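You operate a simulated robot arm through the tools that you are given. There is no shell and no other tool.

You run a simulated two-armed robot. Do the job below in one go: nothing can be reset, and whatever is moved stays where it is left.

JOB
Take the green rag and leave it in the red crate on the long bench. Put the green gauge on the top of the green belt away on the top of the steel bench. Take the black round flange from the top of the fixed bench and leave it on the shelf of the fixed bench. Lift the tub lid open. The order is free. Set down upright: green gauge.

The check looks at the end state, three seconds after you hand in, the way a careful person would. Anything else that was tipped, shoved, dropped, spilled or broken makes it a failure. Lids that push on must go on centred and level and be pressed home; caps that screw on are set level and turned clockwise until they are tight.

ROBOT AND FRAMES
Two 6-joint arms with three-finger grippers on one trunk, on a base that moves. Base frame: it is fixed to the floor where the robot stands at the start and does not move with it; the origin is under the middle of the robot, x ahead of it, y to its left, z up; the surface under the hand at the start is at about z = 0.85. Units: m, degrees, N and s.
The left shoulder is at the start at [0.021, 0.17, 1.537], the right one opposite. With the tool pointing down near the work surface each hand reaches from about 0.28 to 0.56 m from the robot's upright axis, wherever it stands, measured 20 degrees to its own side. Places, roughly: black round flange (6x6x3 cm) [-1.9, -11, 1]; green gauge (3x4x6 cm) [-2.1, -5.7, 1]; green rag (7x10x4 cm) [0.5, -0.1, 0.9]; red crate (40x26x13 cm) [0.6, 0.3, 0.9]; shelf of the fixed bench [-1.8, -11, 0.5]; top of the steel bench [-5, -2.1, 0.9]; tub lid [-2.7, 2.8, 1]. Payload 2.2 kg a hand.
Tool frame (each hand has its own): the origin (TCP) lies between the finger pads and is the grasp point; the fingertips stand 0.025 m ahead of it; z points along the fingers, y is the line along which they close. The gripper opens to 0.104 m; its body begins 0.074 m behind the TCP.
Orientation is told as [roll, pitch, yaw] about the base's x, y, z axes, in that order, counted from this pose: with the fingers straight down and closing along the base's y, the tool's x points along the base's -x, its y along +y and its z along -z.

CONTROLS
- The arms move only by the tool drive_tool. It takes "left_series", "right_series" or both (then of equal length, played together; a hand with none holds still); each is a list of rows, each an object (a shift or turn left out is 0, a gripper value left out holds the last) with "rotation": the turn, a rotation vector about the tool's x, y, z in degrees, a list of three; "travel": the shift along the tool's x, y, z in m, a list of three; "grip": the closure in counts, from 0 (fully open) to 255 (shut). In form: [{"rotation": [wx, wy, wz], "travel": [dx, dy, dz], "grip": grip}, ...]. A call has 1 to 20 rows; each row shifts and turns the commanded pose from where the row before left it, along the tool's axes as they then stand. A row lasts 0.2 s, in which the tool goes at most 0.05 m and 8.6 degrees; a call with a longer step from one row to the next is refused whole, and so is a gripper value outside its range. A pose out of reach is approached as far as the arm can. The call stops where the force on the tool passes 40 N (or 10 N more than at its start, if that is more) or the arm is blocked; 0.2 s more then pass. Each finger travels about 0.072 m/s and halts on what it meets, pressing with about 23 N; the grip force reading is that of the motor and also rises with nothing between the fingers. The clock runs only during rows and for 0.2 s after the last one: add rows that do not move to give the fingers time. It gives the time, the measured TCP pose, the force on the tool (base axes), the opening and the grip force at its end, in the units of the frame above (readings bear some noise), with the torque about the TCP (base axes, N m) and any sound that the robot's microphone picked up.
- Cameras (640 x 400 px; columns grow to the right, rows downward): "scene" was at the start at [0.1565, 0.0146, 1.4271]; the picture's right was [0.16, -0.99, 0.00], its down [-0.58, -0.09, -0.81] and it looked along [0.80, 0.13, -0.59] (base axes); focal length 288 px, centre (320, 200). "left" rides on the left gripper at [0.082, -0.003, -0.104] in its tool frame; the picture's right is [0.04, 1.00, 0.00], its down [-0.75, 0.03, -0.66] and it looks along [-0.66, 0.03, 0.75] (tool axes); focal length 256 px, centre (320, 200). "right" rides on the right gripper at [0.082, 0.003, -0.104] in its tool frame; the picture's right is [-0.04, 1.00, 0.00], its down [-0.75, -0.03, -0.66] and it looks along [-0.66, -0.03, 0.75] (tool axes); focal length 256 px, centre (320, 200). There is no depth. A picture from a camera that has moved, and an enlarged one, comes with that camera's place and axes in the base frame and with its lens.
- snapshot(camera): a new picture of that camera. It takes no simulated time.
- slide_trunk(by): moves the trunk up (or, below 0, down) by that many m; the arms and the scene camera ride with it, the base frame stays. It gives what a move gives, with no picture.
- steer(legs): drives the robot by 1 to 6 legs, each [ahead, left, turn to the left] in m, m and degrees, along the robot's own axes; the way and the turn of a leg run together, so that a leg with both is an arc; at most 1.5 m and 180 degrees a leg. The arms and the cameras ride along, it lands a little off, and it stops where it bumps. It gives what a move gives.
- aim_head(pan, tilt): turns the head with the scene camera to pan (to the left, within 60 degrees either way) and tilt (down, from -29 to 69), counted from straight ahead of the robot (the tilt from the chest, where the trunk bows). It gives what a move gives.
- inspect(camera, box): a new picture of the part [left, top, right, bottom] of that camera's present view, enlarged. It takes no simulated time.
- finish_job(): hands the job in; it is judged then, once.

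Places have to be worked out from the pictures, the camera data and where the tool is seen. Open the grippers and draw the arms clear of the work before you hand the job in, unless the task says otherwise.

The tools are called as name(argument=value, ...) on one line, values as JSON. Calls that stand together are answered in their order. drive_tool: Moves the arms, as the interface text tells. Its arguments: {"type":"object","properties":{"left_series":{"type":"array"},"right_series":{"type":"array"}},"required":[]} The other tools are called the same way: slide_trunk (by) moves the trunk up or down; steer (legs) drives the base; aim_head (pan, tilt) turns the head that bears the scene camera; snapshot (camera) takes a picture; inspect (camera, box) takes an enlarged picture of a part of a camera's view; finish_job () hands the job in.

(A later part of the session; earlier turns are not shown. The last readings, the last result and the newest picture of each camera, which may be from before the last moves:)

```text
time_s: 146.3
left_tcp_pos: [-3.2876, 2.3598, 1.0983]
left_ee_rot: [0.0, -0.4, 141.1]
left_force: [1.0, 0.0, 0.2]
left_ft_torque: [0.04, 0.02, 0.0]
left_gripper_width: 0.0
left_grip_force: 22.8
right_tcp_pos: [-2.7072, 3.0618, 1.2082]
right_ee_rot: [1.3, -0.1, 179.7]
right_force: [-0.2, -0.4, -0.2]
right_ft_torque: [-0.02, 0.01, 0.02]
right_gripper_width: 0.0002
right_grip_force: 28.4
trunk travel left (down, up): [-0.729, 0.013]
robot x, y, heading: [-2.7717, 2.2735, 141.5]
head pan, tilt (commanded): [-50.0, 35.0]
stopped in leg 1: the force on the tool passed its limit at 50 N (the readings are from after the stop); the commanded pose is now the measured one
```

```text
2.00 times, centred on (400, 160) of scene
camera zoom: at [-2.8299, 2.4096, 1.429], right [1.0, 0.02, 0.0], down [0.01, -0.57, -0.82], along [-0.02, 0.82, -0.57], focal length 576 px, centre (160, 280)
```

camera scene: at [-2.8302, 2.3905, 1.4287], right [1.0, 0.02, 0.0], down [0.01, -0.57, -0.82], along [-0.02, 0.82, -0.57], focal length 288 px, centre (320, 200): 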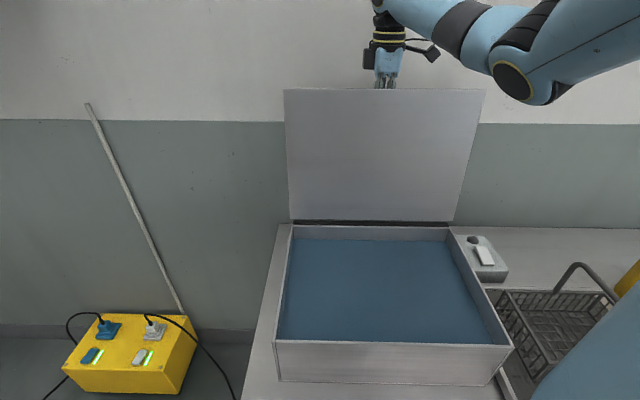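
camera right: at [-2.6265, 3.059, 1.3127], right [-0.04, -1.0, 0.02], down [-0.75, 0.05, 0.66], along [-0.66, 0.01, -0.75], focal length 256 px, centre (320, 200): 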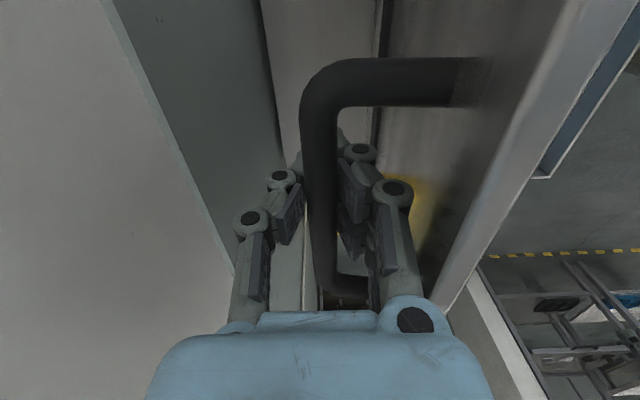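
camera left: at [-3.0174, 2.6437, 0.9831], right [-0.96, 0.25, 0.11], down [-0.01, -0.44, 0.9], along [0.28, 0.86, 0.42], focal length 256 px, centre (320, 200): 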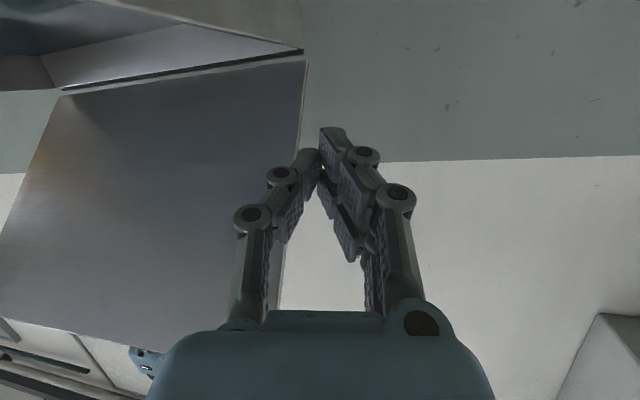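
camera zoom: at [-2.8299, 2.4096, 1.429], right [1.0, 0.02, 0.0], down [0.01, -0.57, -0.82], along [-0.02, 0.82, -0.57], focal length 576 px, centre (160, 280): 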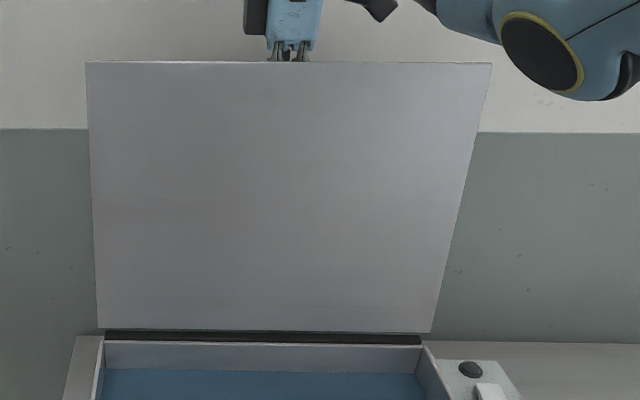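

The drive stopped on a force spike, which means the lid has reached its own stop. By its projected width the lid now stands at about 100°, well past vertical. I'll open the fingers slightly and see that it stays.

drive_tool(right_series=[{"grip": 215}, {"grip": 190}, {}, {}])

snapshot(camera="right")

inspect(camera="scene", box=[250, 60, 550, 260])

```text
time_s: 147.3
left_tcp_pos: [-3.2873, 2.3592, 1.098]
left_ee_rot: [0.0, -0.5, 141.1]
left_force: [-0.2, 0.0, 0.5]
left_ft_torque: [0.0, -0.02, 0.01]
left_gripper_width: 0.0
left_grip_force: 23.1
right_tcp_pos: [-2.7087, 3.0608, 1.2087]
right_ee_rot: [1.2, -0.1, 179.8]
right_force: [-0.2, 0.9, -1.0]
right_ft_torque: [0.02, 0.0, 0.0]
right_gripper_width: 0.0262
right_grip_force: 0.0
trunk travel left (down, up): [-0.729, 0.013]
robot x, y, heading: [-2.7736, 2.2797, 141.3]
head pan, tilt (commanded): [-50.0, 35.0]
```

```text
taken
camera right: at [-2.6265, 3.0593, 1.3127], right [-0.04, -1.0, 0.02], down [-0.75, 0.05, 0.66], along [-0.66, 0.01, -0.75], focal length 256 px, centre (320, 200)
```

right: 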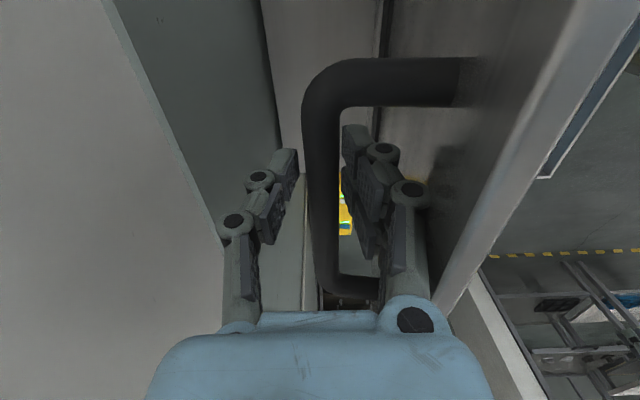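

```text
2.00 times, centred on (400, 160) of scene
camera zoom: at [-2.8299, 2.4099, 1.429], right [1.0, 0.02, 0.0], down [0.01, -0.57, -0.82], along [-0.02, 0.82, -0.57], focal length 576 px, centre (160, 280)
```

zoom: 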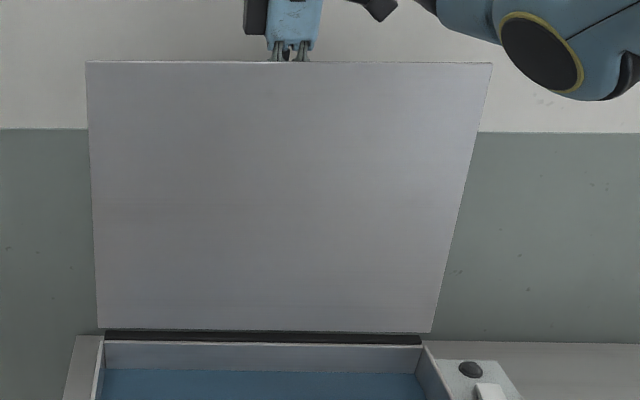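

The lid stays put with the fingers clear of the bar on both sides. I'll withdraw slowly straight up, slightly along the lean of the plate.

drive_tool(right_series=[{"travel": [0, -0.001, -0.01]}, {"travel": [0, -0.001, -0.01]}, {"travel": [0, -0.001, -0.01]}, {}])

snapshot(camera="right")

```text
time_s: 148.3
left_tcp_pos: [-3.287, 2.3596, 1.0995]
left_ee_rot: [0.0, -0.4, 141.1]
left_force: [-0.2, -0.1, 0.5]
left_ft_torque: [0.0, 0.02, 0.01]
left_gripper_width: 0.0002
left_grip_force: 22.4
right_tcp_pos: [-2.7095, 3.065, 1.2389]
right_ee_rot: [1.2, -0.1, 179.8]
right_force: [-0.2, -1.1, -4.2]
right_ft_torque: [0.01, 0.05, -0.05]
right_gripper_width: 0.0276
right_grip_force: 0.9
trunk travel left (down, up): [-0.729, 0.013]
robot x, y, heading: [-2.7719, 2.2758, 141.4]
head pan, tilt (commanded): [-50.0, 35.0]
```

```text
taken
camera right: at [-2.6268, 3.0632, 1.3426], right [-0.04, -1.0, 0.02], down [-0.75, 0.05, 0.66], along [-0.66, 0.01, -0.75], focal length 256 px, centre (320, 200)
```

right: 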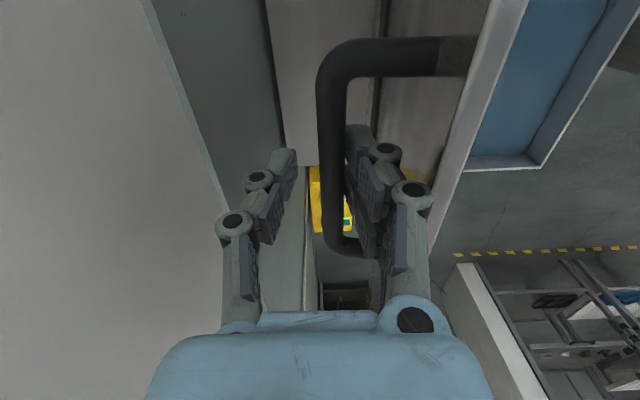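

The front fingers touch the bar lightly (4 N). I'll shift 5 mm back so they sit in the middle of the gap and continue up.

drive_tool(right_series=[{"travel": [0, 0.005, 0.002]}, {}, {"travel": [0, 0, -0.01]}, {"travel": [0, 0, -0.01]}, {}])

snapshot(camera="right")

```text
time_s: 149.6
left_tcp_pos: [-3.287, 2.3585, 1.0976]
left_ee_rot: [0.0, -0.5, 141.0]
left_force: [0.1, -0.3, -0.3]
left_ft_torque: [-0.01, -0.04, -0.04]
left_gripper_width: 0.0
left_grip_force: 22.5
right_tcp_pos: [-2.7078, 3.0603, 1.2572]
right_ee_rot: [1.0, -0.1, 179.8]
right_force: [0.9, -1.4, -0.1]
right_ft_torque: [0.0, -0.01, -0.01]
right_gripper_width: 0.0265
right_grip_force: 0.0
trunk travel left (down, up): [-0.729, 0.013]
robot x, y, heading: [-2.7738, 2.276, 141.2]
head pan, tilt (commanded): [-50.0, 35.0]
```

```text
taken
camera right: at [-2.6264, 3.0581, 1.3607], right [-0.04, -1.0, 0.02], down [-0.75, 0.05, 0.66], along [-0.66, 0.01, -0.75], focal length 256 px, centre (320, 200)
```

right: 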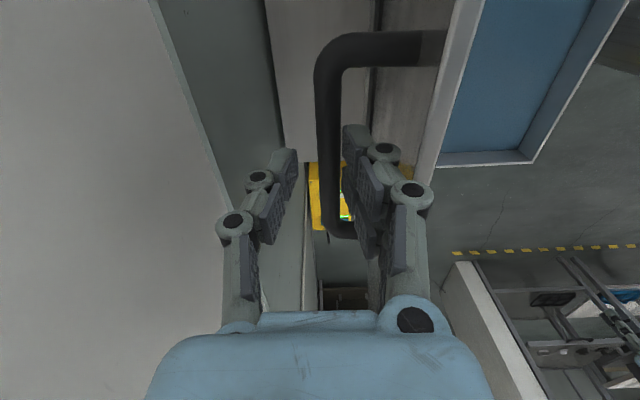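

Free of contact; continuing up until the fingertips are above the lid edge.

drive_tool(right_series=[{"travel": [0, 0, -0.01]}, {"travel": [0, 0, -0.012]}, {"travel": [0, 0, -0.015]}, {"travel": [0, 0, -0.015]}, {"travel": [0, 0, -0.015]}, {}])

snapshot(camera="right")

snapshot(camera="scene")

```text
time_s: 150.9
left_tcp_pos: [-3.2878, 2.3591, 1.0985]
left_ee_rot: [0.0, -0.4, 141.2]
left_force: [0.1, -0.6, -0.4]
left_ft_torque: [-0.03, -0.02, 0.01]
left_gripper_width: 0.0
left_grip_force: 22.8
right_tcp_pos: [-2.7023, 3.0656, 1.311]
right_ee_rot: [0.8, -0.4, 179.9]
right_force: [-0.2, 0.4, -1.1]
right_ft_torque: [-0.05, -0.01, -0.01]
right_gripper_width: 0.0265
right_grip_force: 0.1
right hand out of reach, approached as far as the arm can: row 5
trunk travel left (down, up): [-0.729, 0.013]
robot x, y, heading: [-2.7709, 2.2766, 141.4]
head pan, tilt (commanded): [-50.0, 35.0]
```

```text
taken
camera right: at [-2.6207, 3.0622, 1.4141], right [-0.04, -1.0, 0.02], down [-0.75, 0.04, 0.66], along [-0.66, 0.02, -0.75], focal length 256 px, centre (320, 200)
```

right: 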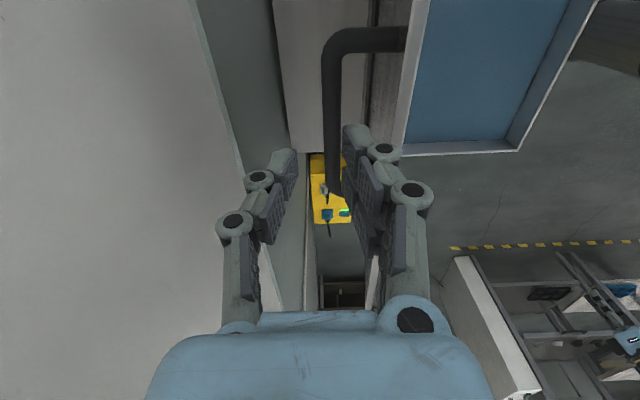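

```text
taken
camera scene: at [-2.8301, 2.4094, 1.429], right [1.0, 0.02, 0.0], down [0.01, -0.57, -0.82], along [-0.02, 0.82, -0.57], focal length 288 px, centre (320, 200)
```

scene: 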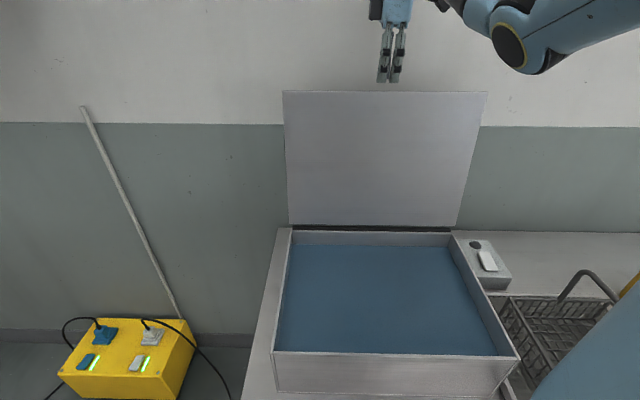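

The lid stands open by itself with my fingertips just above its edge. I'll raise the trunk the last centimetre and then move the hand up and back over the edge.

slide_trunk(by=0.012)

drive_tool(right_series=[{"travel": [0, 0.008, -0.01]}, {"travel": [0, 0.01, -0.012]}, {"travel": [0, 0.015, -0.012]}, {"travel": [0, 0.02, -0.01]}, {}])

snapshot(camera="scene")

```text
time_s: 151.6
left_tcp_pos: [-3.2863, 2.359, 1.1105]
left_ee_rot: [0.0, -0.4, 141.1]
left_force: [0.0, 0.4, -0.1]
left_ft_torque: [0.01, 0.01, 0.01]
left_gripper_width: 0.0002
left_grip_force: 23.5
right_tcp_pos: [-2.7017, 3.0645, 1.3226]
right_ee_rot: [1.0, -0.3, 179.8]
right_force: [0.4, -0.1, -0.7]
right_ft_torque: [-0.04, 0.0, -0.02]
right_gripper_width: 0.0264
right_grip_force: 0.0
trunk travel left (down, up): [-0.741, 0.001]
robot x, y, heading: [-2.7741, 2.274, 141.4]
head pan, tilt (commanded): [-50.0, 35.0]
```

```text
time_s: 152.8
left_tcp_pos: [-3.2887, 2.359, 1.1095]
left_ee_rot: [0.0, -0.5, 141.0]
left_force: [-0.3, -0.2, 0.7]
left_ft_torque: [0.01, 0.0, -0.01]
left_gripper_width: 0.0
left_grip_force: 22.7
right_tcp_pos: [-2.692, 3.0105, 1.3507]
right_ee_rot: [1.1, -0.3, 179.9]
right_force: [0.4, 0.5, 0.4]
right_ft_torque: [-0.04, 0.0, 0.02]
right_gripper_width: 0.0264
right_grip_force: 0.0
right hand out of reach, approached as far as the arm can: row 1, 2, 3
trunk travel left (down, up): [-0.741, 0.001]
robot x, y, heading: [-2.7742, 2.2744, 141.1]
head pan, tilt (commanded): [-50.0, 35.0]
```

```text
taken
camera scene: at [-2.8303, 2.4101, 1.441], right [1.0, 0.02, 0.0], down [0.01, -0.57, -0.82], along [-0.02, 0.82, -0.57], focal length 288 px, centre (320, 200)
```

scene: 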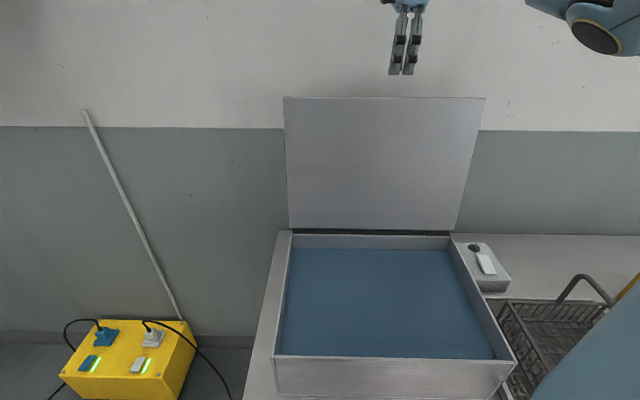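

The hand is clear above the lid. I'll back the base straight away from the bench (-y) by 0.5 m, keeping the arm as it is.

steer(legs=[[-0.311, 0.391, 0]])

snapshot(camera="scene")

```text
time_s: 155.7
left_tcp_pos: [-3.2882, 1.8531, 1.1106]
left_ee_rot: [0.0, -0.4, 141.2]
left_force: [0.0, 0.2, 0.6]
left_ft_torque: [-0.02, -0.03, 0.01]
left_gripper_width: 0.0
left_grip_force: 23.4
right_tcp_pos: [-2.6922, 2.5058, 1.3506]
right_ee_rot: [1.0, -0.3, 179.8]
right_force: [-0.2, -0.1, 0.0]
right_ft_torque: [0.01, -0.01, -0.02]
right_gripper_width: 0.0265
right_grip_force: 0.0
trunk travel left (down, up): [-0.741, 0.001]
robot x, y, heading: [-2.776, 1.7727, 141.4]
head pan, tilt (commanded): [-50.0, 35.0]
```

```text
taken
camera scene: at [-2.8307, 1.9045, 1.4411], right [1.0, 0.02, 0.0], down [0.01, -0.57, -0.82], along [-0.02, 0.82, -0.57], focal length 288 px, centre (320, 200)
```

scene: 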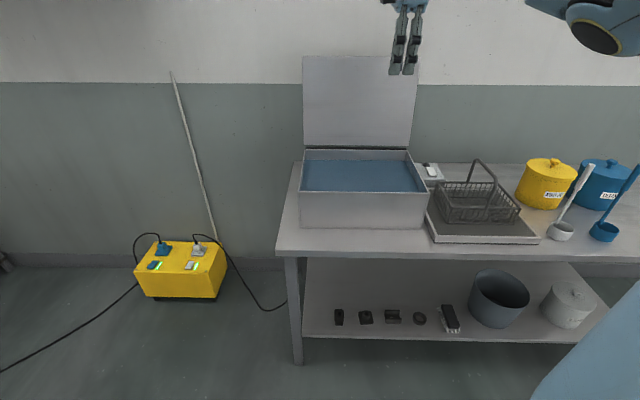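

The tub lid stands open and everything else on the bench is untouched. Next I'll bring the right arm into a compact travel pose in front of its shoulder.

drive_tool(right_series=[{"travel": [-0.032, 0.0241, 0.0218]}, {"travel": [-0.032, 0.0241, 0.0218]}, {"travel": [-0.032, 0.0241, 0.0218]}, {"travel": [-0.032, 0.0241, 0.0218]}, {"travel": [-0.032, 0.0241, 0.0218]}, {"travel": [-0.032, 0.0241, 0.0218]}, {"travel": [-0.032, 0.0241, 0.0218]}, {"travel": [-0.032, 0.0241, 0.0218]}, {"travel": [-0.032, 0.0241, 0.0218]}, {"travel": [-0.032, 0.0241, 0.0218]}, {"travel": [-0.032, 0.0241, 0.0218]}, {"rotation": [0, 0, 7.7], "grip": 0}, {"rotation": [0, 0, 7.7]}, {"rotation": [0, 0, 7.7]}, {"rotation": [0, 0, 7.7]}, {"rotation": [0, 0, 7.7]}, {}])

aim_head(pan=60, tilt=20)

snapshot(camera="scene")

```text
time_s: 159.3
left_tcp_pos: [-3.2881, 1.8542, 1.1114]
left_ee_rot: [-0.1, -0.4, 141.1]
left_force: [0.0, -0.2, -0.9]
left_ft_torque: [-0.02, -0.02, -0.02]
left_gripper_width: 0.0
left_grip_force: 23.0
right_tcp_pos: [-3.0047, 2.2432, 1.0771]
right_ee_rot: [0.9, 0.4, 141.3]
right_force: [0.2, 0.0, -0.1]
right_ft_torque: [0.0, 0.0, 0.0]
right_gripper_width: 0.1041
right_grip_force: 0.1
right hand out of reach, approached as far as the arm can: row 3, 4, 5, 6, 7
trunk travel left (down, up): [-0.741, 0.001]
robot x, y, heading: [-2.7732, 1.7684, 141.2]
head pan, tilt (commanded): [-50.0, 35.0]
```

```text
time_s: 161.2
left_tcp_pos: [-3.2887, 1.853, 1.1092]
left_ee_rot: [0.0, -0.4, 141.3]
left_force: [0.7, 0.1, 0.2]
left_ft_torque: [-0.02, -0.04, -0.01]
left_gripper_width: 0.0002
left_grip_force: 22.7
right_tcp_pos: [-3.0036, 2.2451, 1.0765]
right_ee_rot: [1.0, 0.4, 141.4]
right_force: [0.1, 1.0, 0.0]
right_ft_torque: [-0.03, 0.04, 0.0]
right_gripper_width: 0.104
right_grip_force: 0.1
trunk travel left (down, up): [-0.741, 0.001]
robot x, y, heading: [-2.7753, 1.7723, 141.1]
head pan, tilt (commanded): [60.0, 20.0]
```

```text
taken
camera scene: at [-2.9156, 1.7824, 1.465], right [-0.36, 0.93, 0.0], down [0.32, 0.12, -0.94], along [-0.88, -0.34, -0.34], focal length 288 px, centre (320, 200)
```

scene: 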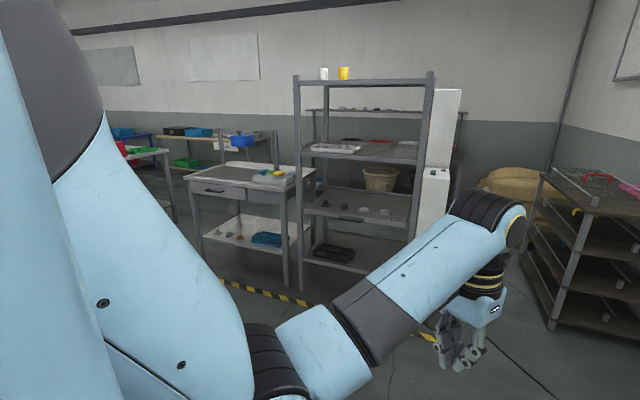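

I'll turn to face -y (where the remaining jobs are) and survey the way.

steer(legs=[[0, 0, 129]])

aim_head(pan=0, tilt=15)

snapshot(camera="scene")

aim_head(pan=-50, tilt=15)

snapshot(camera="scene")

aim_head(pan=50, tilt=15)

snapshot(camera="scene")

```text
time_s: 166.9
left_tcp_pos: [-2.5128, 1.3202, 1.1109]
left_ee_rot: [0.0, -0.5, -89.8]
left_force: [0.4, 0.6, -0.1]
left_ft_torque: [0.01, 0.02, 0.0]
left_gripper_width: 0.0
left_grip_force: 23.3
right_tcp_pos: [-2.9958, 1.2957, 1.0769]
right_ee_rot: [0.9, 0.4, -89.5]
right_force: [-0.2, 0.1, -0.3]
right_ft_torque: [-0.01, -0.04, 0.01]
right_gripper_width: 0.1039
right_grip_force: 0.0
trunk travel left (down, up): [-0.741, 0.001]
robot x, y, heading: [-2.7737, 1.7709, -89.5]
head pan, tilt (commanded): [60.0, 20.0]
```

```text
time_s: 168.2
left_tcp_pos: [-2.5126, 1.3197, 1.111]
left_ee_rot: [0.0, -0.4, -89.8]
left_force: [-0.2, 0.0, 0.6]
left_ft_torque: [-0.02, -0.02, -0.01]
left_gripper_width: 0.0
left_grip_force: 22.5
right_tcp_pos: [-2.9954, 1.2961, 1.0761]
right_ee_rot: [1.0, 0.4, -89.7]
right_force: [-0.4, 0.6, 0.4]
right_ft_torque: [0.01, 0.02, 0.02]
right_gripper_width: 0.104
right_grip_force: 0.0
trunk travel left (down, up): [-0.741, 0.001]
robot x, y, heading: [-2.7682, 1.7712, -89.7]
head pan, tilt (commanded): [0.0, 15.0]
```

```text
taken
camera scene: at [-2.7728, 1.6084, 1.4731], right [-1.0, -0.01, 0.0], down [0.0, 0.26, -0.97], along [0.01, -0.97, -0.26], focal length 288 px, centre (320, 200)
```

scene: 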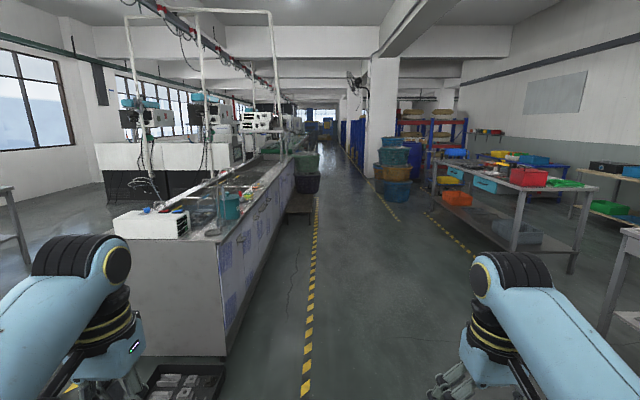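

```text
time_s: 169.4
left_tcp_pos: [-2.5137, 1.3209, 1.1102]
left_ee_rot: [0.0, -0.4, -89.9]
left_force: [0.3, -0.1, -1.1]
left_ft_torque: [0.01, -0.02, -0.01]
left_gripper_width: 0.0
left_grip_force: 22.9
right_tcp_pos: [-2.9958, 1.2958, 1.0764]
right_ee_rot: [0.8, 0.4, -89.7]
right_force: [0.1, -0.2, 0.1]
right_ft_torque: [-0.01, -0.03, 0.02]
right_gripper_width: 0.104
right_grip_force: 0.1
trunk travel left (down, up): [-0.741, 0.001]
robot x, y, heading: [-2.7733, 1.773, -89.9]
head pan, tilt (commanded): [-50.0, 15.0]
```

```text
taken
camera scene: at [-2.8445, 1.6413, 1.4731], right [-0.65, 0.76, 0.0], down [0.2, 0.17, -0.97], along [-0.74, -0.63, -0.26], focal length 288 px, centre (320, 200)
```

scene: 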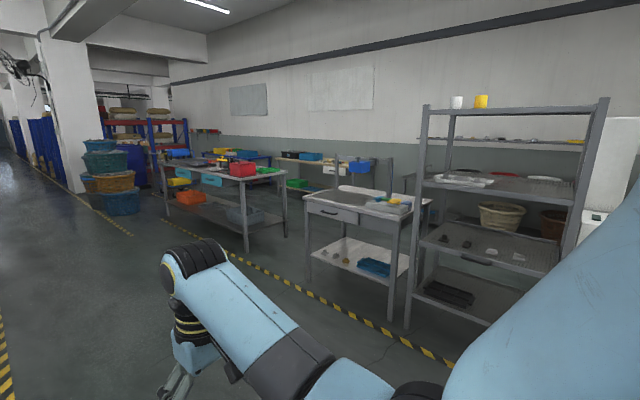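

```text
time_s: 171.2
left_tcp_pos: [-2.5128, 1.3192, 1.1104]
left_ee_rot: [-0.1, -0.3, -89.8]
left_force: [-0.5, 1.2, -0.1]
left_ft_torque: [-0.02, 0.02, 0.01]
left_gripper_width: 0.0001
left_grip_force: 23.1
right_tcp_pos: [-2.9964, 1.2954, 1.0767]
right_ee_rot: [0.9, 0.4, -89.7]
right_force: [1.0, 0.4, -0.1]
right_ft_torque: [0.04, 0.01, -0.02]
right_gripper_width: 0.1038
right_grip_force: 0.0
trunk travel left (down, up): [-0.741, 0.001]
robot x, y, heading: [-2.776, 1.7712, -89.7]
head pan, tilt (commanded): [50.0, 15.0]
```

```text
taken
camera scene: at [-2.7015, 1.6422, 1.4731], right [-0.64, -0.77, 0.0], down [-0.2, 0.17, -0.97], along [0.74, -0.62, -0.26], focal length 288 px, centre (320, 200)
```

scene: 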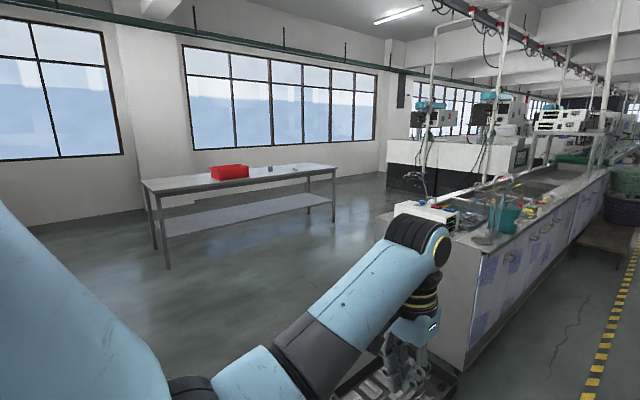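

The layout is clear: an aisle runs along -y between the sink counter line (x>-2.2) and the benches on the right. I'll drive down the aisle at x≈-3.1 in steps to y≈-2.7 and look again.

steer(legs=[[1.5, -0.35, 0], [1.5, 0, 0], [1.5, 0, 0]])

aim_head(pan=25, tilt=15)

snapshot(camera="scene")

aim_head(pan=-25, tilt=15)

snapshot(camera="scene")

```text
refused: leg 1 is longer than a leg can be; nothing moved
```

```text
time_s: 172.1
left_tcp_pos: [-2.5126, 1.3209, 1.11]
left_ee_rot: [0.1, -0.4, -89.8]
left_force: [0.4, -1.5, 0.6]
left_ft_torque: [0.02, 0.0, 0.0]
left_gripper_width: 0.0001
left_grip_force: 22.8
right_tcp_pos: [-2.9959, 1.2956, 1.0777]
right_ee_rot: [0.9, 0.4, -89.7]
right_force: [-0.3, 0.4, 0.7]
right_ft_torque: [0.0, 0.0, 0.01]
right_gripper_width: 0.1039
right_grip_force: 0.0
trunk travel left (down, up): [-0.741, 0.001]
robot x, y, heading: [-2.7726, 1.7715, -89.8]
head pan, tilt (commanded): [25.0, 15.0]
```

```text
taken
camera scene: at [-2.7333, 1.6175, 1.4731], right [-0.9, -0.43, 0.0], down [-0.11, 0.23, -0.97], along [0.41, -0.87, -0.26], focal length 288 px, centre (320, 200)
```

scene: 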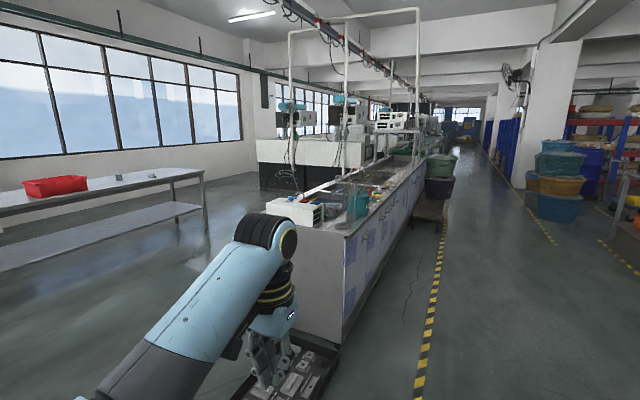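

```text
time_s: 173.2
left_tcp_pos: [-2.513, 1.3204, 1.1106]
left_ee_rot: [0.0, -0.5, -89.9]
left_force: [-0.5, -0.2, 0.0]
left_ft_torque: [0.01, -0.02, -0.02]
left_gripper_width: 0.0
left_grip_force: 22.8
right_tcp_pos: [-2.9955, 1.2967, 1.0772]
right_ee_rot: [0.9, 0.5, -89.6]
right_force: [0.7, 0.1, 0.8]
right_ft_torque: [0.02, 0.03, 0.01]
right_gripper_width: 0.1043
right_grip_force: 0.1
trunk travel left (down, up): [-0.741, 0.001]
robot x, y, heading: [-2.7739, 1.7696, -89.7]
head pan, tilt (commanded): [-25.0, 15.0]
```

```text
taken
camera scene: at [-2.8123, 1.6169, 1.4731], right [-0.91, 0.42, 0.0], down [0.11, 0.24, -0.97], along [-0.4, -0.88, -0.26], focal length 288 px, centre (320, 200)
```

scene: 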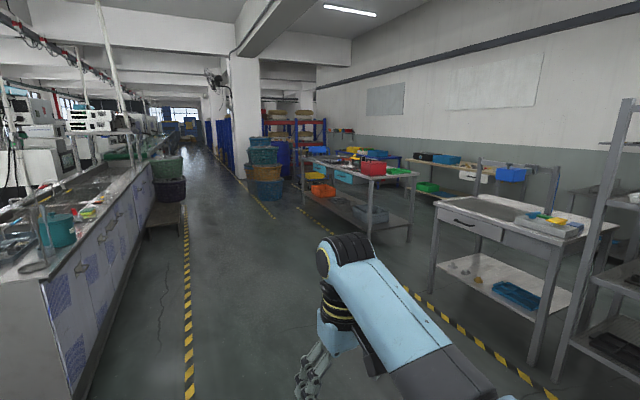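

The leg was just too long. I'll use slightly shorter legs along the same path.

steer(legs=[[1.4, -0.35, 0], [1.5, 0, 0], [1.5, 0, 0]])

aim_head(pan=25, tilt=15)

snapshot(camera="scene")

aim_head(pan=-40, tilt=15)

snapshot(camera="scene")

```text
time_s: 194.4
left_tcp_pos: [-2.9507, -3.0663, 1.1104]
left_ee_rot: [0.0, -0.4, -91.7]
left_force: [0.1, -0.5, -0.5]
left_ft_torque: [0.03, 0.0, 0.0]
left_gripper_width: 0.0002
left_grip_force: 23.0
right_tcp_pos: [-3.4347, -3.0757, 1.0763]
right_ee_rot: [0.8, 0.4, -91.5]
right_force: [-0.1, -0.9, 0.2]
right_ft_torque: [0.0, -0.01, 0.02]
right_gripper_width: 0.104
right_grip_force: 0.0
trunk travel left (down, up): [-0.741, 0.001]
robot x, y, heading: [-3.1961, -2.6057, -91.4]
head pan, tilt (commanded): [-25.0, 15.0]
```

```text
time_s: 195.6
left_tcp_pos: [-2.9499, -3.0657, 1.112]
left_ee_rot: [0.1, -0.4, -91.7]
left_force: [0.6, -0.2, -0.2]
left_ft_torque: [0.0, -0.04, 0.02]
left_gripper_width: 0.0001
left_grip_force: 23.1
right_tcp_pos: [-3.4342, -3.0753, 1.0775]
right_ee_rot: [0.9, 0.4, -91.5]
right_force: [0.4, -0.2, 0.5]
right_ft_torque: [-0.01, -0.01, -0.01]
right_gripper_width: 0.104
right_grip_force: 0.0
trunk travel left (down, up): [-0.741, 0.001]
robot x, y, heading: [-3.1992, -2.6103, -91.4]
head pan, tilt (commanded): [25.0, 15.0]
```

```text
taken
camera scene: at [-3.1613, -2.7618, 1.4731], right [-0.92, -0.4, 0.0], down [-0.1, 0.24, -0.97], along [0.38, -0.89, -0.26], focal length 288 px, centre (320, 200)
```

scene: 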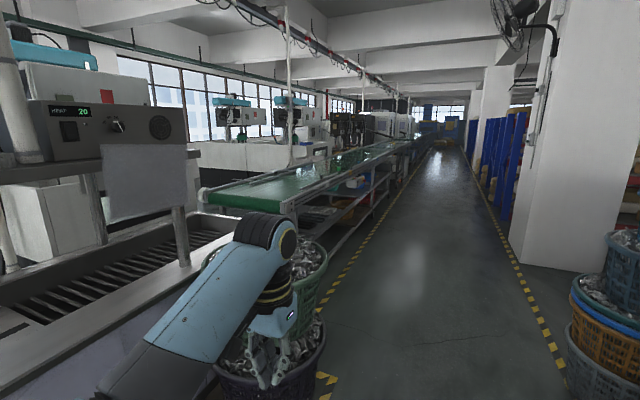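

```text
time_s: 196.9
left_tcp_pos: [-2.9503, -3.0658, 1.11]
left_ee_rot: [0.0, -0.4, -91.6]
left_force: [0.1, 0.5, 0.3]
left_ft_torque: [0.03, -0.01, 0.01]
left_gripper_width: 0.0
left_grip_force: 23.0
right_tcp_pos: [-3.4343, -3.0757, 1.0768]
right_ee_rot: [0.8, 0.4, -91.4]
right_force: [-0.3, 0.8, 0.8]
right_ft_torque: [-0.01, 0.02, 0.0]
right_gripper_width: 0.104
right_grip_force: 0.1
trunk travel left (down, up): [-0.741, 0.001]
robot x, y, heading: [-3.1962, -2.6104, -91.6]
head pan, tilt (commanded): [-40.0, 15.0]
```

```text
taken
camera scene: at [-3.2603, -2.7461, 1.4731], right [-0.75, 0.66, 0.0], down [0.17, 0.19, -0.97], along [-0.64, -0.72, -0.26], focal length 288 px, centre (320, 200)
```

scene: 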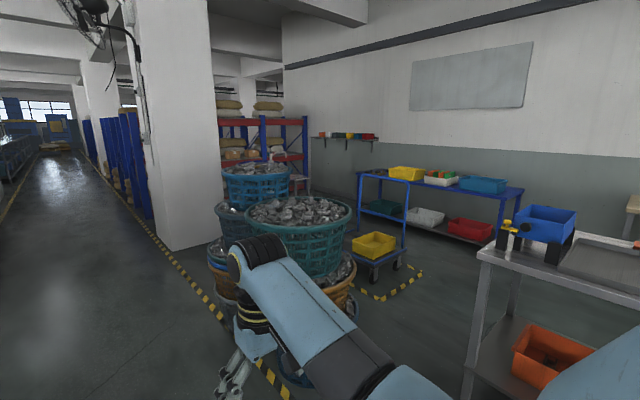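

The baskets on both sides leave about 1.2 m of aisle at y≈-3.9. I'll shift right 0.1 m to the middle and drive straight ahead to about y=-5.6.

steer(legs=[[0, -0.1, 1.5], [1.5, 0, 0], [1.5, 0, 0]])

aim_head(pan=50, tilt=20)

snapshot(camera="scene")

```text
time_s: 211.9
left_tcp_pos: [-2.9822, -6.0126, 1.1102]
left_ee_rot: [0.1, -0.4, -89.4]
left_force: [0.1, -0.2, 0.0]
left_ft_torque: [-0.04, 0.01, 0.0]
left_gripper_width: 0.0
left_grip_force: 22.6
right_tcp_pos: [-3.4659, -6.0405, 1.0765]
right_ee_rot: [0.9, 0.5, -89.3]
right_force: [-0.5, -0.7, -0.7]
right_ft_torque: [-0.01, -0.02, 0.03]
right_gripper_width: 0.1041
right_grip_force: 0.0
trunk travel left (down, up): [-0.741, 0.001]
robot x, y, heading: [-3.2411, -5.5635, -89.3]
head pan, tilt (commanded): [-40.0, 15.0]
```

```text
time_s: 213.6
left_tcp_pos: [-2.9838, -6.0124, 1.111]
left_ee_rot: [0.0, -0.5, -89.3]
left_force: [0.9, -0.2, -0.6]
left_ft_torque: [0.0, 0.0, 0.01]
left_gripper_width: 0.0
left_grip_force: 23.2
right_tcp_pos: [-3.465, -6.041, 1.0768]
right_ee_rot: [1.0, 0.4, -89.3]
right_force: [-0.1, -0.2, 0.1]
right_ft_torque: [-0.02, 0.0, -0.03]
right_gripper_width: 0.1042
right_grip_force: 0.0
trunk travel left (down, up): [-0.741, 0.001]
robot x, y, heading: [-3.2435, -5.5633, -89.5]
head pan, tilt (commanded): [50.0, 20.0]
```

```text
taken
camera scene: at [-3.1736, -5.6919, 1.465], right [-0.63, -0.77, 0.0], down [-0.26, 0.22, -0.94], along [0.73, -0.6, -0.34], focal length 288 px, centre (320, 200)
```

scene: 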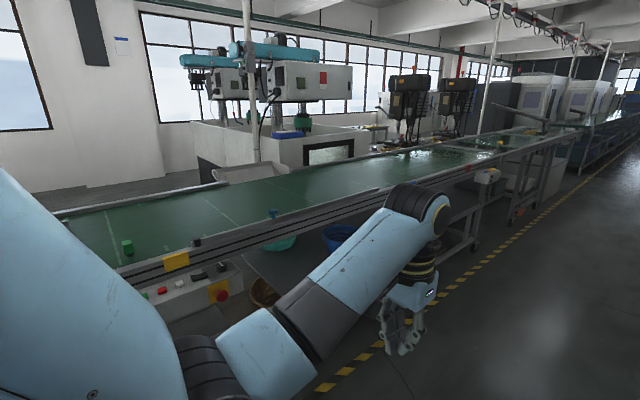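

The green gauge stands on the belt at about [-2.06, -5.74, 0.97]. I'll turn to face the belt (+x) and look at it more closely.

steer(legs=[[0, 0, 89.5]])

aim_head(pan=0, tilt=25)

snapshot(camera="scene")

```text
time_s: 217.8
left_tcp_pos: [-2.791, -5.311, 1.1105]
left_ee_rot: [0.0, -0.4, -0.8]
left_force: [0.1, -0.1, -0.1]
left_ft_torque: [-0.01, 0.05, 0.01]
left_gripper_width: 0.0
left_grip_force: 22.8
right_tcp_pos: [-2.773, -5.7944, 1.0762]
right_ee_rot: [0.9, 0.4, -0.6]
right_force: [0.2, -0.4, 0.2]
right_ft_torque: [0.01, 0.0, -0.02]
right_gripper_width: 0.1039
right_grip_force: 0.0
trunk travel left (down, up): [-0.741, 0.001]
robot x, y, heading: [-3.2426, -5.5615, -0.4]
head pan, tilt (commanded): [50.0, 20.0]
```

```text
time_s: 218.9
left_tcp_pos: [-2.7896, -5.3102, 1.1101]
left_ee_rot: [0.0, -0.4, -0.8]
left_force: [0.3, -0.1, -0.3]
left_ft_torque: [-0.02, -0.02, 0.02]
left_gripper_width: 0.0
left_grip_force: 22.4
right_tcp_pos: [-2.7742, -5.7935, 1.0767]
right_ee_rot: [0.9, 0.3, -0.5]
right_force: [0.1, -0.4, 0.2]
right_ft_torque: [0.01, -0.01, 0.0]
right_gripper_width: 0.1038
right_grip_force: 0.0
trunk travel left (down, up): [-0.741, 0.001]
robot x, y, heading: [-3.2466, -5.5635, -0.8]
head pan, tilt (commanded): [0.0, 25.0]
```

```text
taken
camera scene: at [-3.084, -5.5641, 1.4569], right [-0.01, -1.0, 0.0], down [-0.42, 0.0, -0.91], along [0.91, -0.01, -0.42], focal length 288 px, centre (320, 200)
```

scene: 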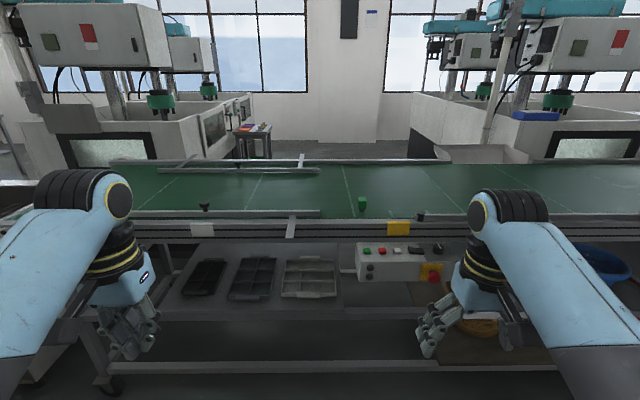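

The gauge is on the belt just ahead. I'll zoom in on it and the rails in front of it.

inspect(camera="scene", box=[290, 170, 450, 290])

```text
3.33 times, centred on (370, 230) of scene
camera zoom: at [-3.084, -5.5641, 1.4569], right [-0.01, -1.0, 0.0], down [-0.42, 0.0, -0.91], along [0.91, -0.01, -0.42], focal length 960 px, centre (153, 100)
```

zoom: 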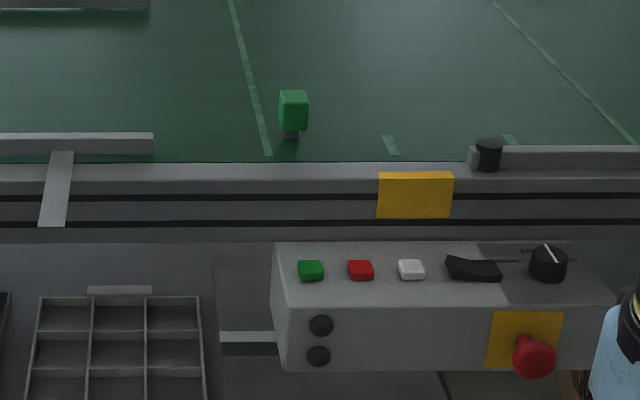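

The gauge stands at about [-2.087, -5.735], on belt z≈0.95, about 6 cm tall, with an open gap in the guide rails in front of it; a button box with an e-stop lies low in front of the belt frame (front x≈-2.21). I'll raise the right hand a bit and drive up to x≈-2.6.

drive_tool(right_series=[{"travel": [-0.03, 0, -0.03], "rotation": [0.9, -0.3, 0]}, {"travel": [-0.03, 0, -0.035]}, {}])

steer(legs=[[0.62, 0, 0.6]])

aim_head(pan=-15, tilt=45)

snapshot(camera="scene")

snapshot(camera="right")

```text
time_s: 219.7
left_tcp_pos: [-2.7913, -5.3102, 1.1111]
left_ee_rot: [0.0, -0.4, -0.9]
left_force: [0.3, -1.0, -0.8]
left_ft_torque: [0.01, -0.01, -0.01]
left_gripper_width: 0.0
left_grip_force: 23.2
right_tcp_pos: [-2.7146, -5.7974, 1.142]
right_ee_rot: [0.0, 0.1, -0.7]
right_force: [-0.2, -0.3, -0.8]
right_ft_torque: [0.01, 0.01, 0.02]
right_gripper_width: 0.104
right_grip_force: 0.0
trunk travel left (down, up): [-0.741, 0.001]
robot x, y, heading: [-3.2485, -5.5623, -0.7]
head pan, tilt (commanded): [0.0, 25.0]
```

```text
time_s: 223.2
left_tcp_pos: [-2.173, -5.3106, 1.1103]
left_ee_rot: [0.0, -0.4, -0.3]
left_force: [0.3, 0.0, -0.3]
left_ft_torque: [0.02, -0.03, 0.02]
left_gripper_width: 0.0
left_grip_force: 23.3
right_tcp_pos: [-2.0929, -5.7979, 1.1422]
right_ee_rot: [0.0, 0.1, -0.1]
right_force: [0.3, -0.1, 0.0]
right_ft_torque: [0.02, 0.03, 0.02]
right_gripper_width: 0.1043
right_grip_force: 0.0
trunk travel left (down, up): [-0.741, 0.001]
robot x, y, heading: [-2.6311, -5.5663, -0.2]
head pan, tilt (commanded): [0.0, 25.0]
```

```text
time_s: 224.0
left_tcp_pos: [-2.1745, -5.3101, 1.1114]
left_ee_rot: [-0.1, -0.4, -0.4]
left_force: [-0.2, -0.3, 0.6]
left_ft_torque: [0.01, -0.01, 0.01]
left_gripper_width: 0.0
left_grip_force: 23.4
right_tcp_pos: [-2.0941, -5.7971, 1.1414]
right_ee_rot: [0.0, 0.1, -0.1]
right_force: [-0.2, 0.6, 0.0]
right_ft_torque: [0.0, -0.02, 0.03]
right_gripper_width: 0.1041
right_grip_force: 0.0
trunk travel left (down, up): [-0.741, 0.001]
robot x, y, heading: [-2.6286, -5.5684, -0.1]
head pan, tilt (commanded): [-15.0, 45.0]
```

```text
taken
camera scene: at [-2.4792, -5.5878, 1.4264], right [-0.26, -0.97, 0.0], down [-0.68, 0.18, -0.71], along [0.68, -0.18, -0.71], focal length 288 px, centre (320, 200)
```

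scene: 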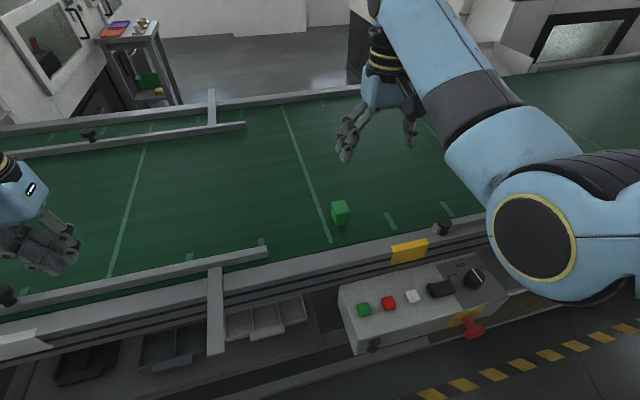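

```text
taken
camera right: at [-2.174, -5.794, 1.2451], right [0.04, 1.0, 0.0], down [0.76, -0.03, 0.66], along [0.65, -0.03, -0.76], focal length 256 px, centre (320, 200)
```

right: 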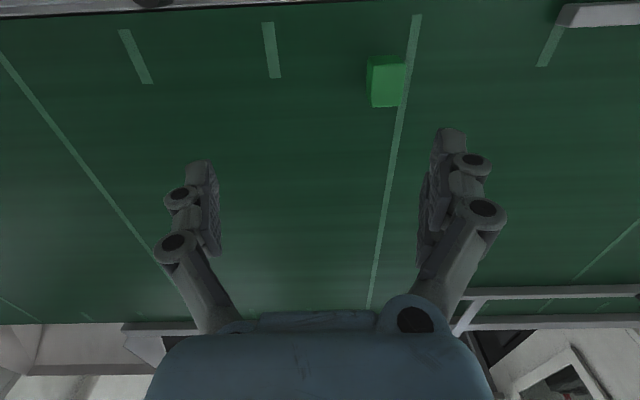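

The gauge is at about [-2.101, -5.733]. I'll bring the right hand over it at z≈1.09 and verify.

drive_tool(right_series=[{"travel": [0.003, 0.032, 0.02]}, {"travel": [0.003, 0.031, 0.03]}, {}])

snapshot(camera="right")

inspect(camera="scene", box=[260, 130, 440, 250])

```text
time_s: 224.8
left_tcp_pos: [-2.1746, -5.311, 1.1107]
left_ee_rot: [0.0, -0.5, -0.3]
left_force: [0.3, 0.2, 0.8]
left_ft_torque: [-0.01, 0.03, -0.02]
left_gripper_width: 0.0001
left_grip_force: 22.8
right_tcp_pos: [-2.0981, -5.7349, 1.0916]
right_ee_rot: [0.1, 0.1, -0.1]
right_force: [-0.7, 0.3, 0.6]
right_ft_torque: [0.04, 0.0, 0.0]
right_gripper_width: 0.104
right_grip_force: 0.1
trunk travel left (down, up): [-0.741, 0.001]
robot x, y, heading: [-2.6301, -5.5668, -0.2]
head pan, tilt (commanded): [-15.0, 45.0]
```

```text
taken
camera right: at [-2.1804, -5.7326, 1.196], right [0.04, 1.0, 0.0], down [0.75, -0.03, 0.66], along [0.65, -0.03, -0.76], focal length 256 px, centre (320, 200)
```

right: 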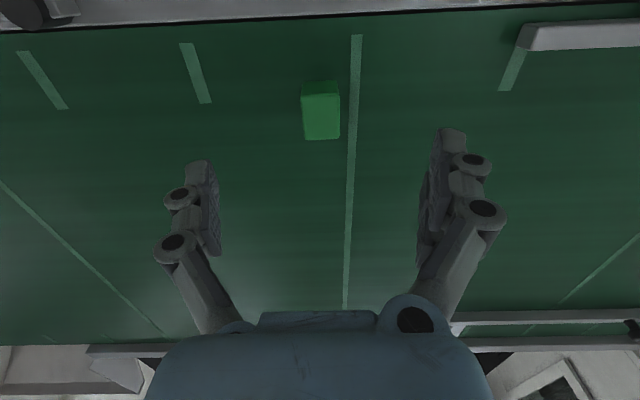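

```text
3.33 times, centred on (350, 190) of scene
camera zoom: at [-2.4789, -5.5887, 1.4263], right [-0.26, -0.97, 0.0], down [-0.68, 0.18, -0.71], along [0.68, -0.18, -0.71], focal length 960 px, centre (220, 233)
```

zoom: 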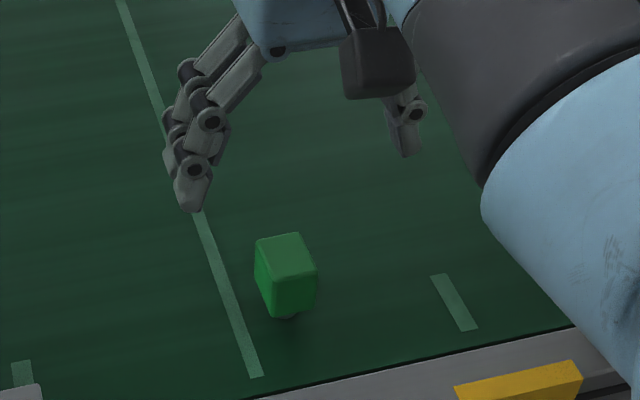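

The top of the gauge is at z≈0.985 (belt z≈0.927), its centre at about [-2.091, -5.736]. I'll go down to TCP z≈0.963, staged, then check before closing.

drive_tool(right_series=[{"travel": [-0.006, -0.001, 0.03], "grip": 60}, {"travel": [0, 0, 0.03]}, {"travel": [0, 0, 0.03]}, {"travel": [0, 0, 0.02]}, {}, {}])

snapshot(camera="right")

inspect(camera="scene", box=[260, 130, 440, 250])

```text
time_s: 226.2
left_tcp_pos: [-2.1736, -5.3106, 1.1099]
left_ee_rot: [0.0, -0.4, -0.2]
left_force: [-0.5, 0.3, 0.3]
left_ft_torque: [-0.01, 0.02, 0.02]
left_gripper_width: 0.0005
left_grip_force: 23.3
right_tcp_pos: [-2.0924, -5.737, 0.9814]
right_ee_rot: [-0.1, 0.1, -0.1]
right_force: [0.4, -0.5, -0.8]
right_ft_torque: [0.02, 0.0, -0.01]
right_gripper_width: 0.0792
right_grip_force: 0.2
trunk travel left (down, up): [-0.741, 0.001]
robot x, y, heading: [-2.6253, -5.5629, 0.0]
head pan, tilt (commanded): [-15.0, 45.0]
```

```text
taken
camera right: at [-2.1737, -5.7324, 1.0853], right [0.04, 1.0, 0.0], down [0.76, -0.03, 0.66], along [0.65, -0.03, -0.76], focal length 256 px, centre (320, 200)
```

right: 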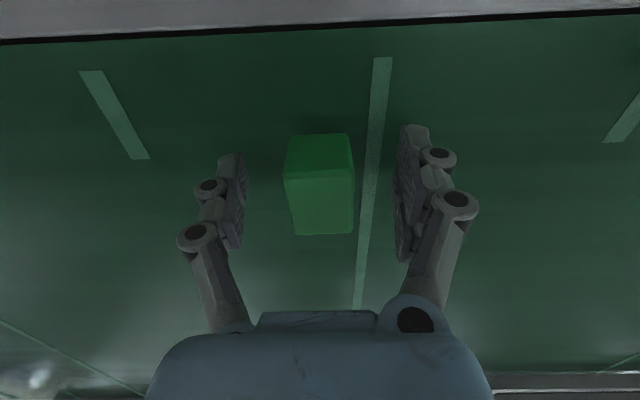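

```text
3.33 times, centred on (350, 190) of scene
camera zoom: at [-2.4788, -5.588, 1.4263], right [-0.26, -0.97, 0.0], down [-0.68, 0.18, -0.71], along [0.68, -0.18, -0.71], focal length 960 px, centre (220, 233)
```

zoom: 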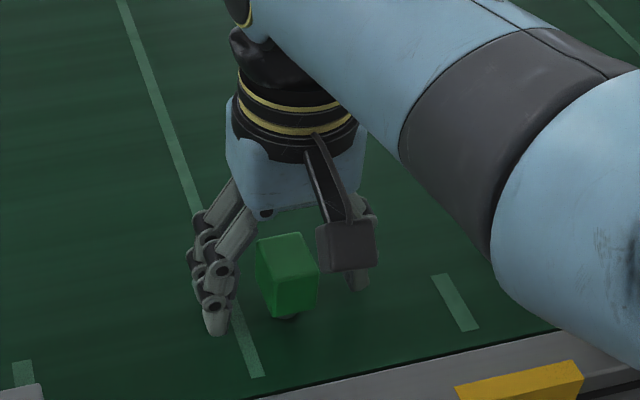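

The gauge is well centred in y; in x its centre is about -2.083, so I'll go 9 mm forward, down to z≈0.964, and close gently in stages.

drive_tool(right_series=[{"travel": [-0.009, 0, 0.008]}, {"travel": [0, 0, 0.009]}, {}, {"grip": 110}, {"grip": 140}, {"grip": 155}, {"grip": 165}, {"grip": 175}, {"grip": 200}, {"grip": 255}, {}, {}])

snapshot(camera="right")

```text
time_s: 227.0
left_tcp_pos: [-2.1782, -5.3092, 1.1127]
left_ee_rot: [-0.3, -0.7, -0.3]
left_force: [0.3, 1.2, -0.2]
left_ft_torque: [-0.01, -0.01, 0.0]
left_gripper_width: 0.0
left_grip_force: 22.6
right_tcp_pos: [-2.082, -5.7314, 0.9747]
right_ee_rot: [0.1, -0.9, -0.3]
right_force: [-15.3, 4.1, 51.8]
right_ft_torque: [-0.31, 1.43, -0.43]
right_gripper_width: 0.0596
right_grip_force: 26.3
trunk travel left (down, up): [-0.741, 0.001]
robot x, y, heading: [-2.6295, -5.5667, 0.0]
head pan, tilt (commanded): [-15.0, 45.0]
stopped in row 3 (right hand): the force on the tool passed its limit at 46 N (the readings are from after the stop); the commanded pose is now the measured one
```

```text
taken
camera right: at [-2.1643, -5.7286, 1.0774], right [0.04, 1.0, 0.0], down [0.74, -0.03, 0.67], along [0.67, -0.03, -0.74], focal length 256 px, centre (320, 200)
```

right: 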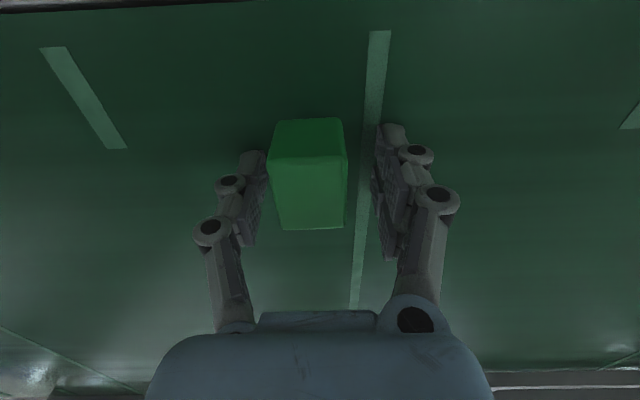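

The fingertips met the belt: it is higher than I judged, at about z=0.948. The gauge still stands. I'll rise gently, reopen to the earlier width and look.

drive_tool(right_series=[{"travel": [0, 0, -0.006], "grip": 60}, {"travel": [0, 0, -0.006]}, {"travel": [0, -0.003, 0], "rotation": [0, 0.9, 0]}, {}, {}])

snapshot(camera="right")

inspect(camera="scene", box=[260, 130, 440, 250])

```text
time_s: 228.2
left_tcp_pos: [-2.1744, -5.3106, 1.11]
left_ee_rot: [-0.1, -0.4, -0.3]
left_force: [-0.2, 0.3, 0.0]
left_ft_torque: [-0.02, 0.02, -0.02]
left_gripper_width: 0.0
left_grip_force: 23.1
right_tcp_pos: [-2.08, -5.7375, 0.9808]
right_ee_rot: [0.1, 0.5, -0.1]
right_force: [0.5, 0.0, -0.3]
right_ft_torque: [0.04, 0.0, -0.02]
right_gripper_width: 0.0795
right_grip_force: 0.1
trunk travel left (down, up): [-0.741, 0.001]
robot x, y, heading: [-2.6285, -5.5671, 0.0]
head pan, tilt (commanded): [-15.0, 45.0]
```

```text
taken
camera right: at [-2.1608, -5.7342, 1.0848], right [0.04, 1.0, 0.0], down [0.76, -0.03, 0.65], along [0.65, -0.03, -0.76], focal length 256 px, centre (320, 200)
```

right: 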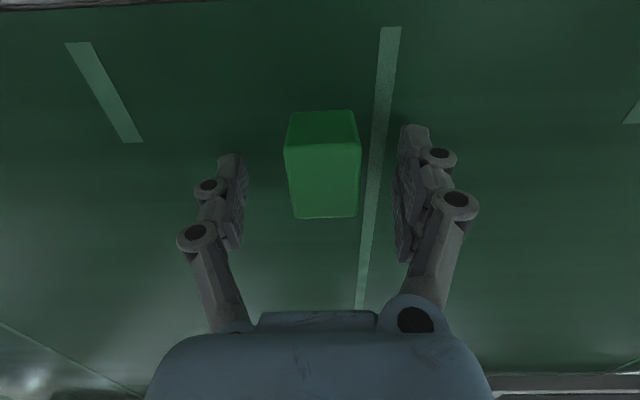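

```text
3.33 times, centred on (350, 190) of scene
camera zoom: at [-2.4794, -5.5879, 1.4263], right [-0.26, -0.97, 0.0], down [-0.68, 0.18, -0.71], along [0.68, -0.18, -0.71], focal length 960 px, centre (220, 233)
```

zoom: 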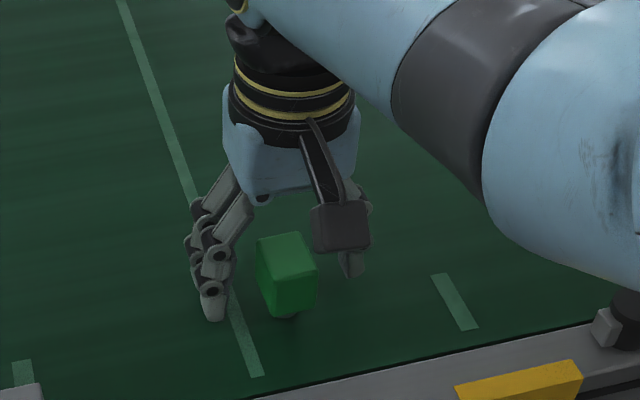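

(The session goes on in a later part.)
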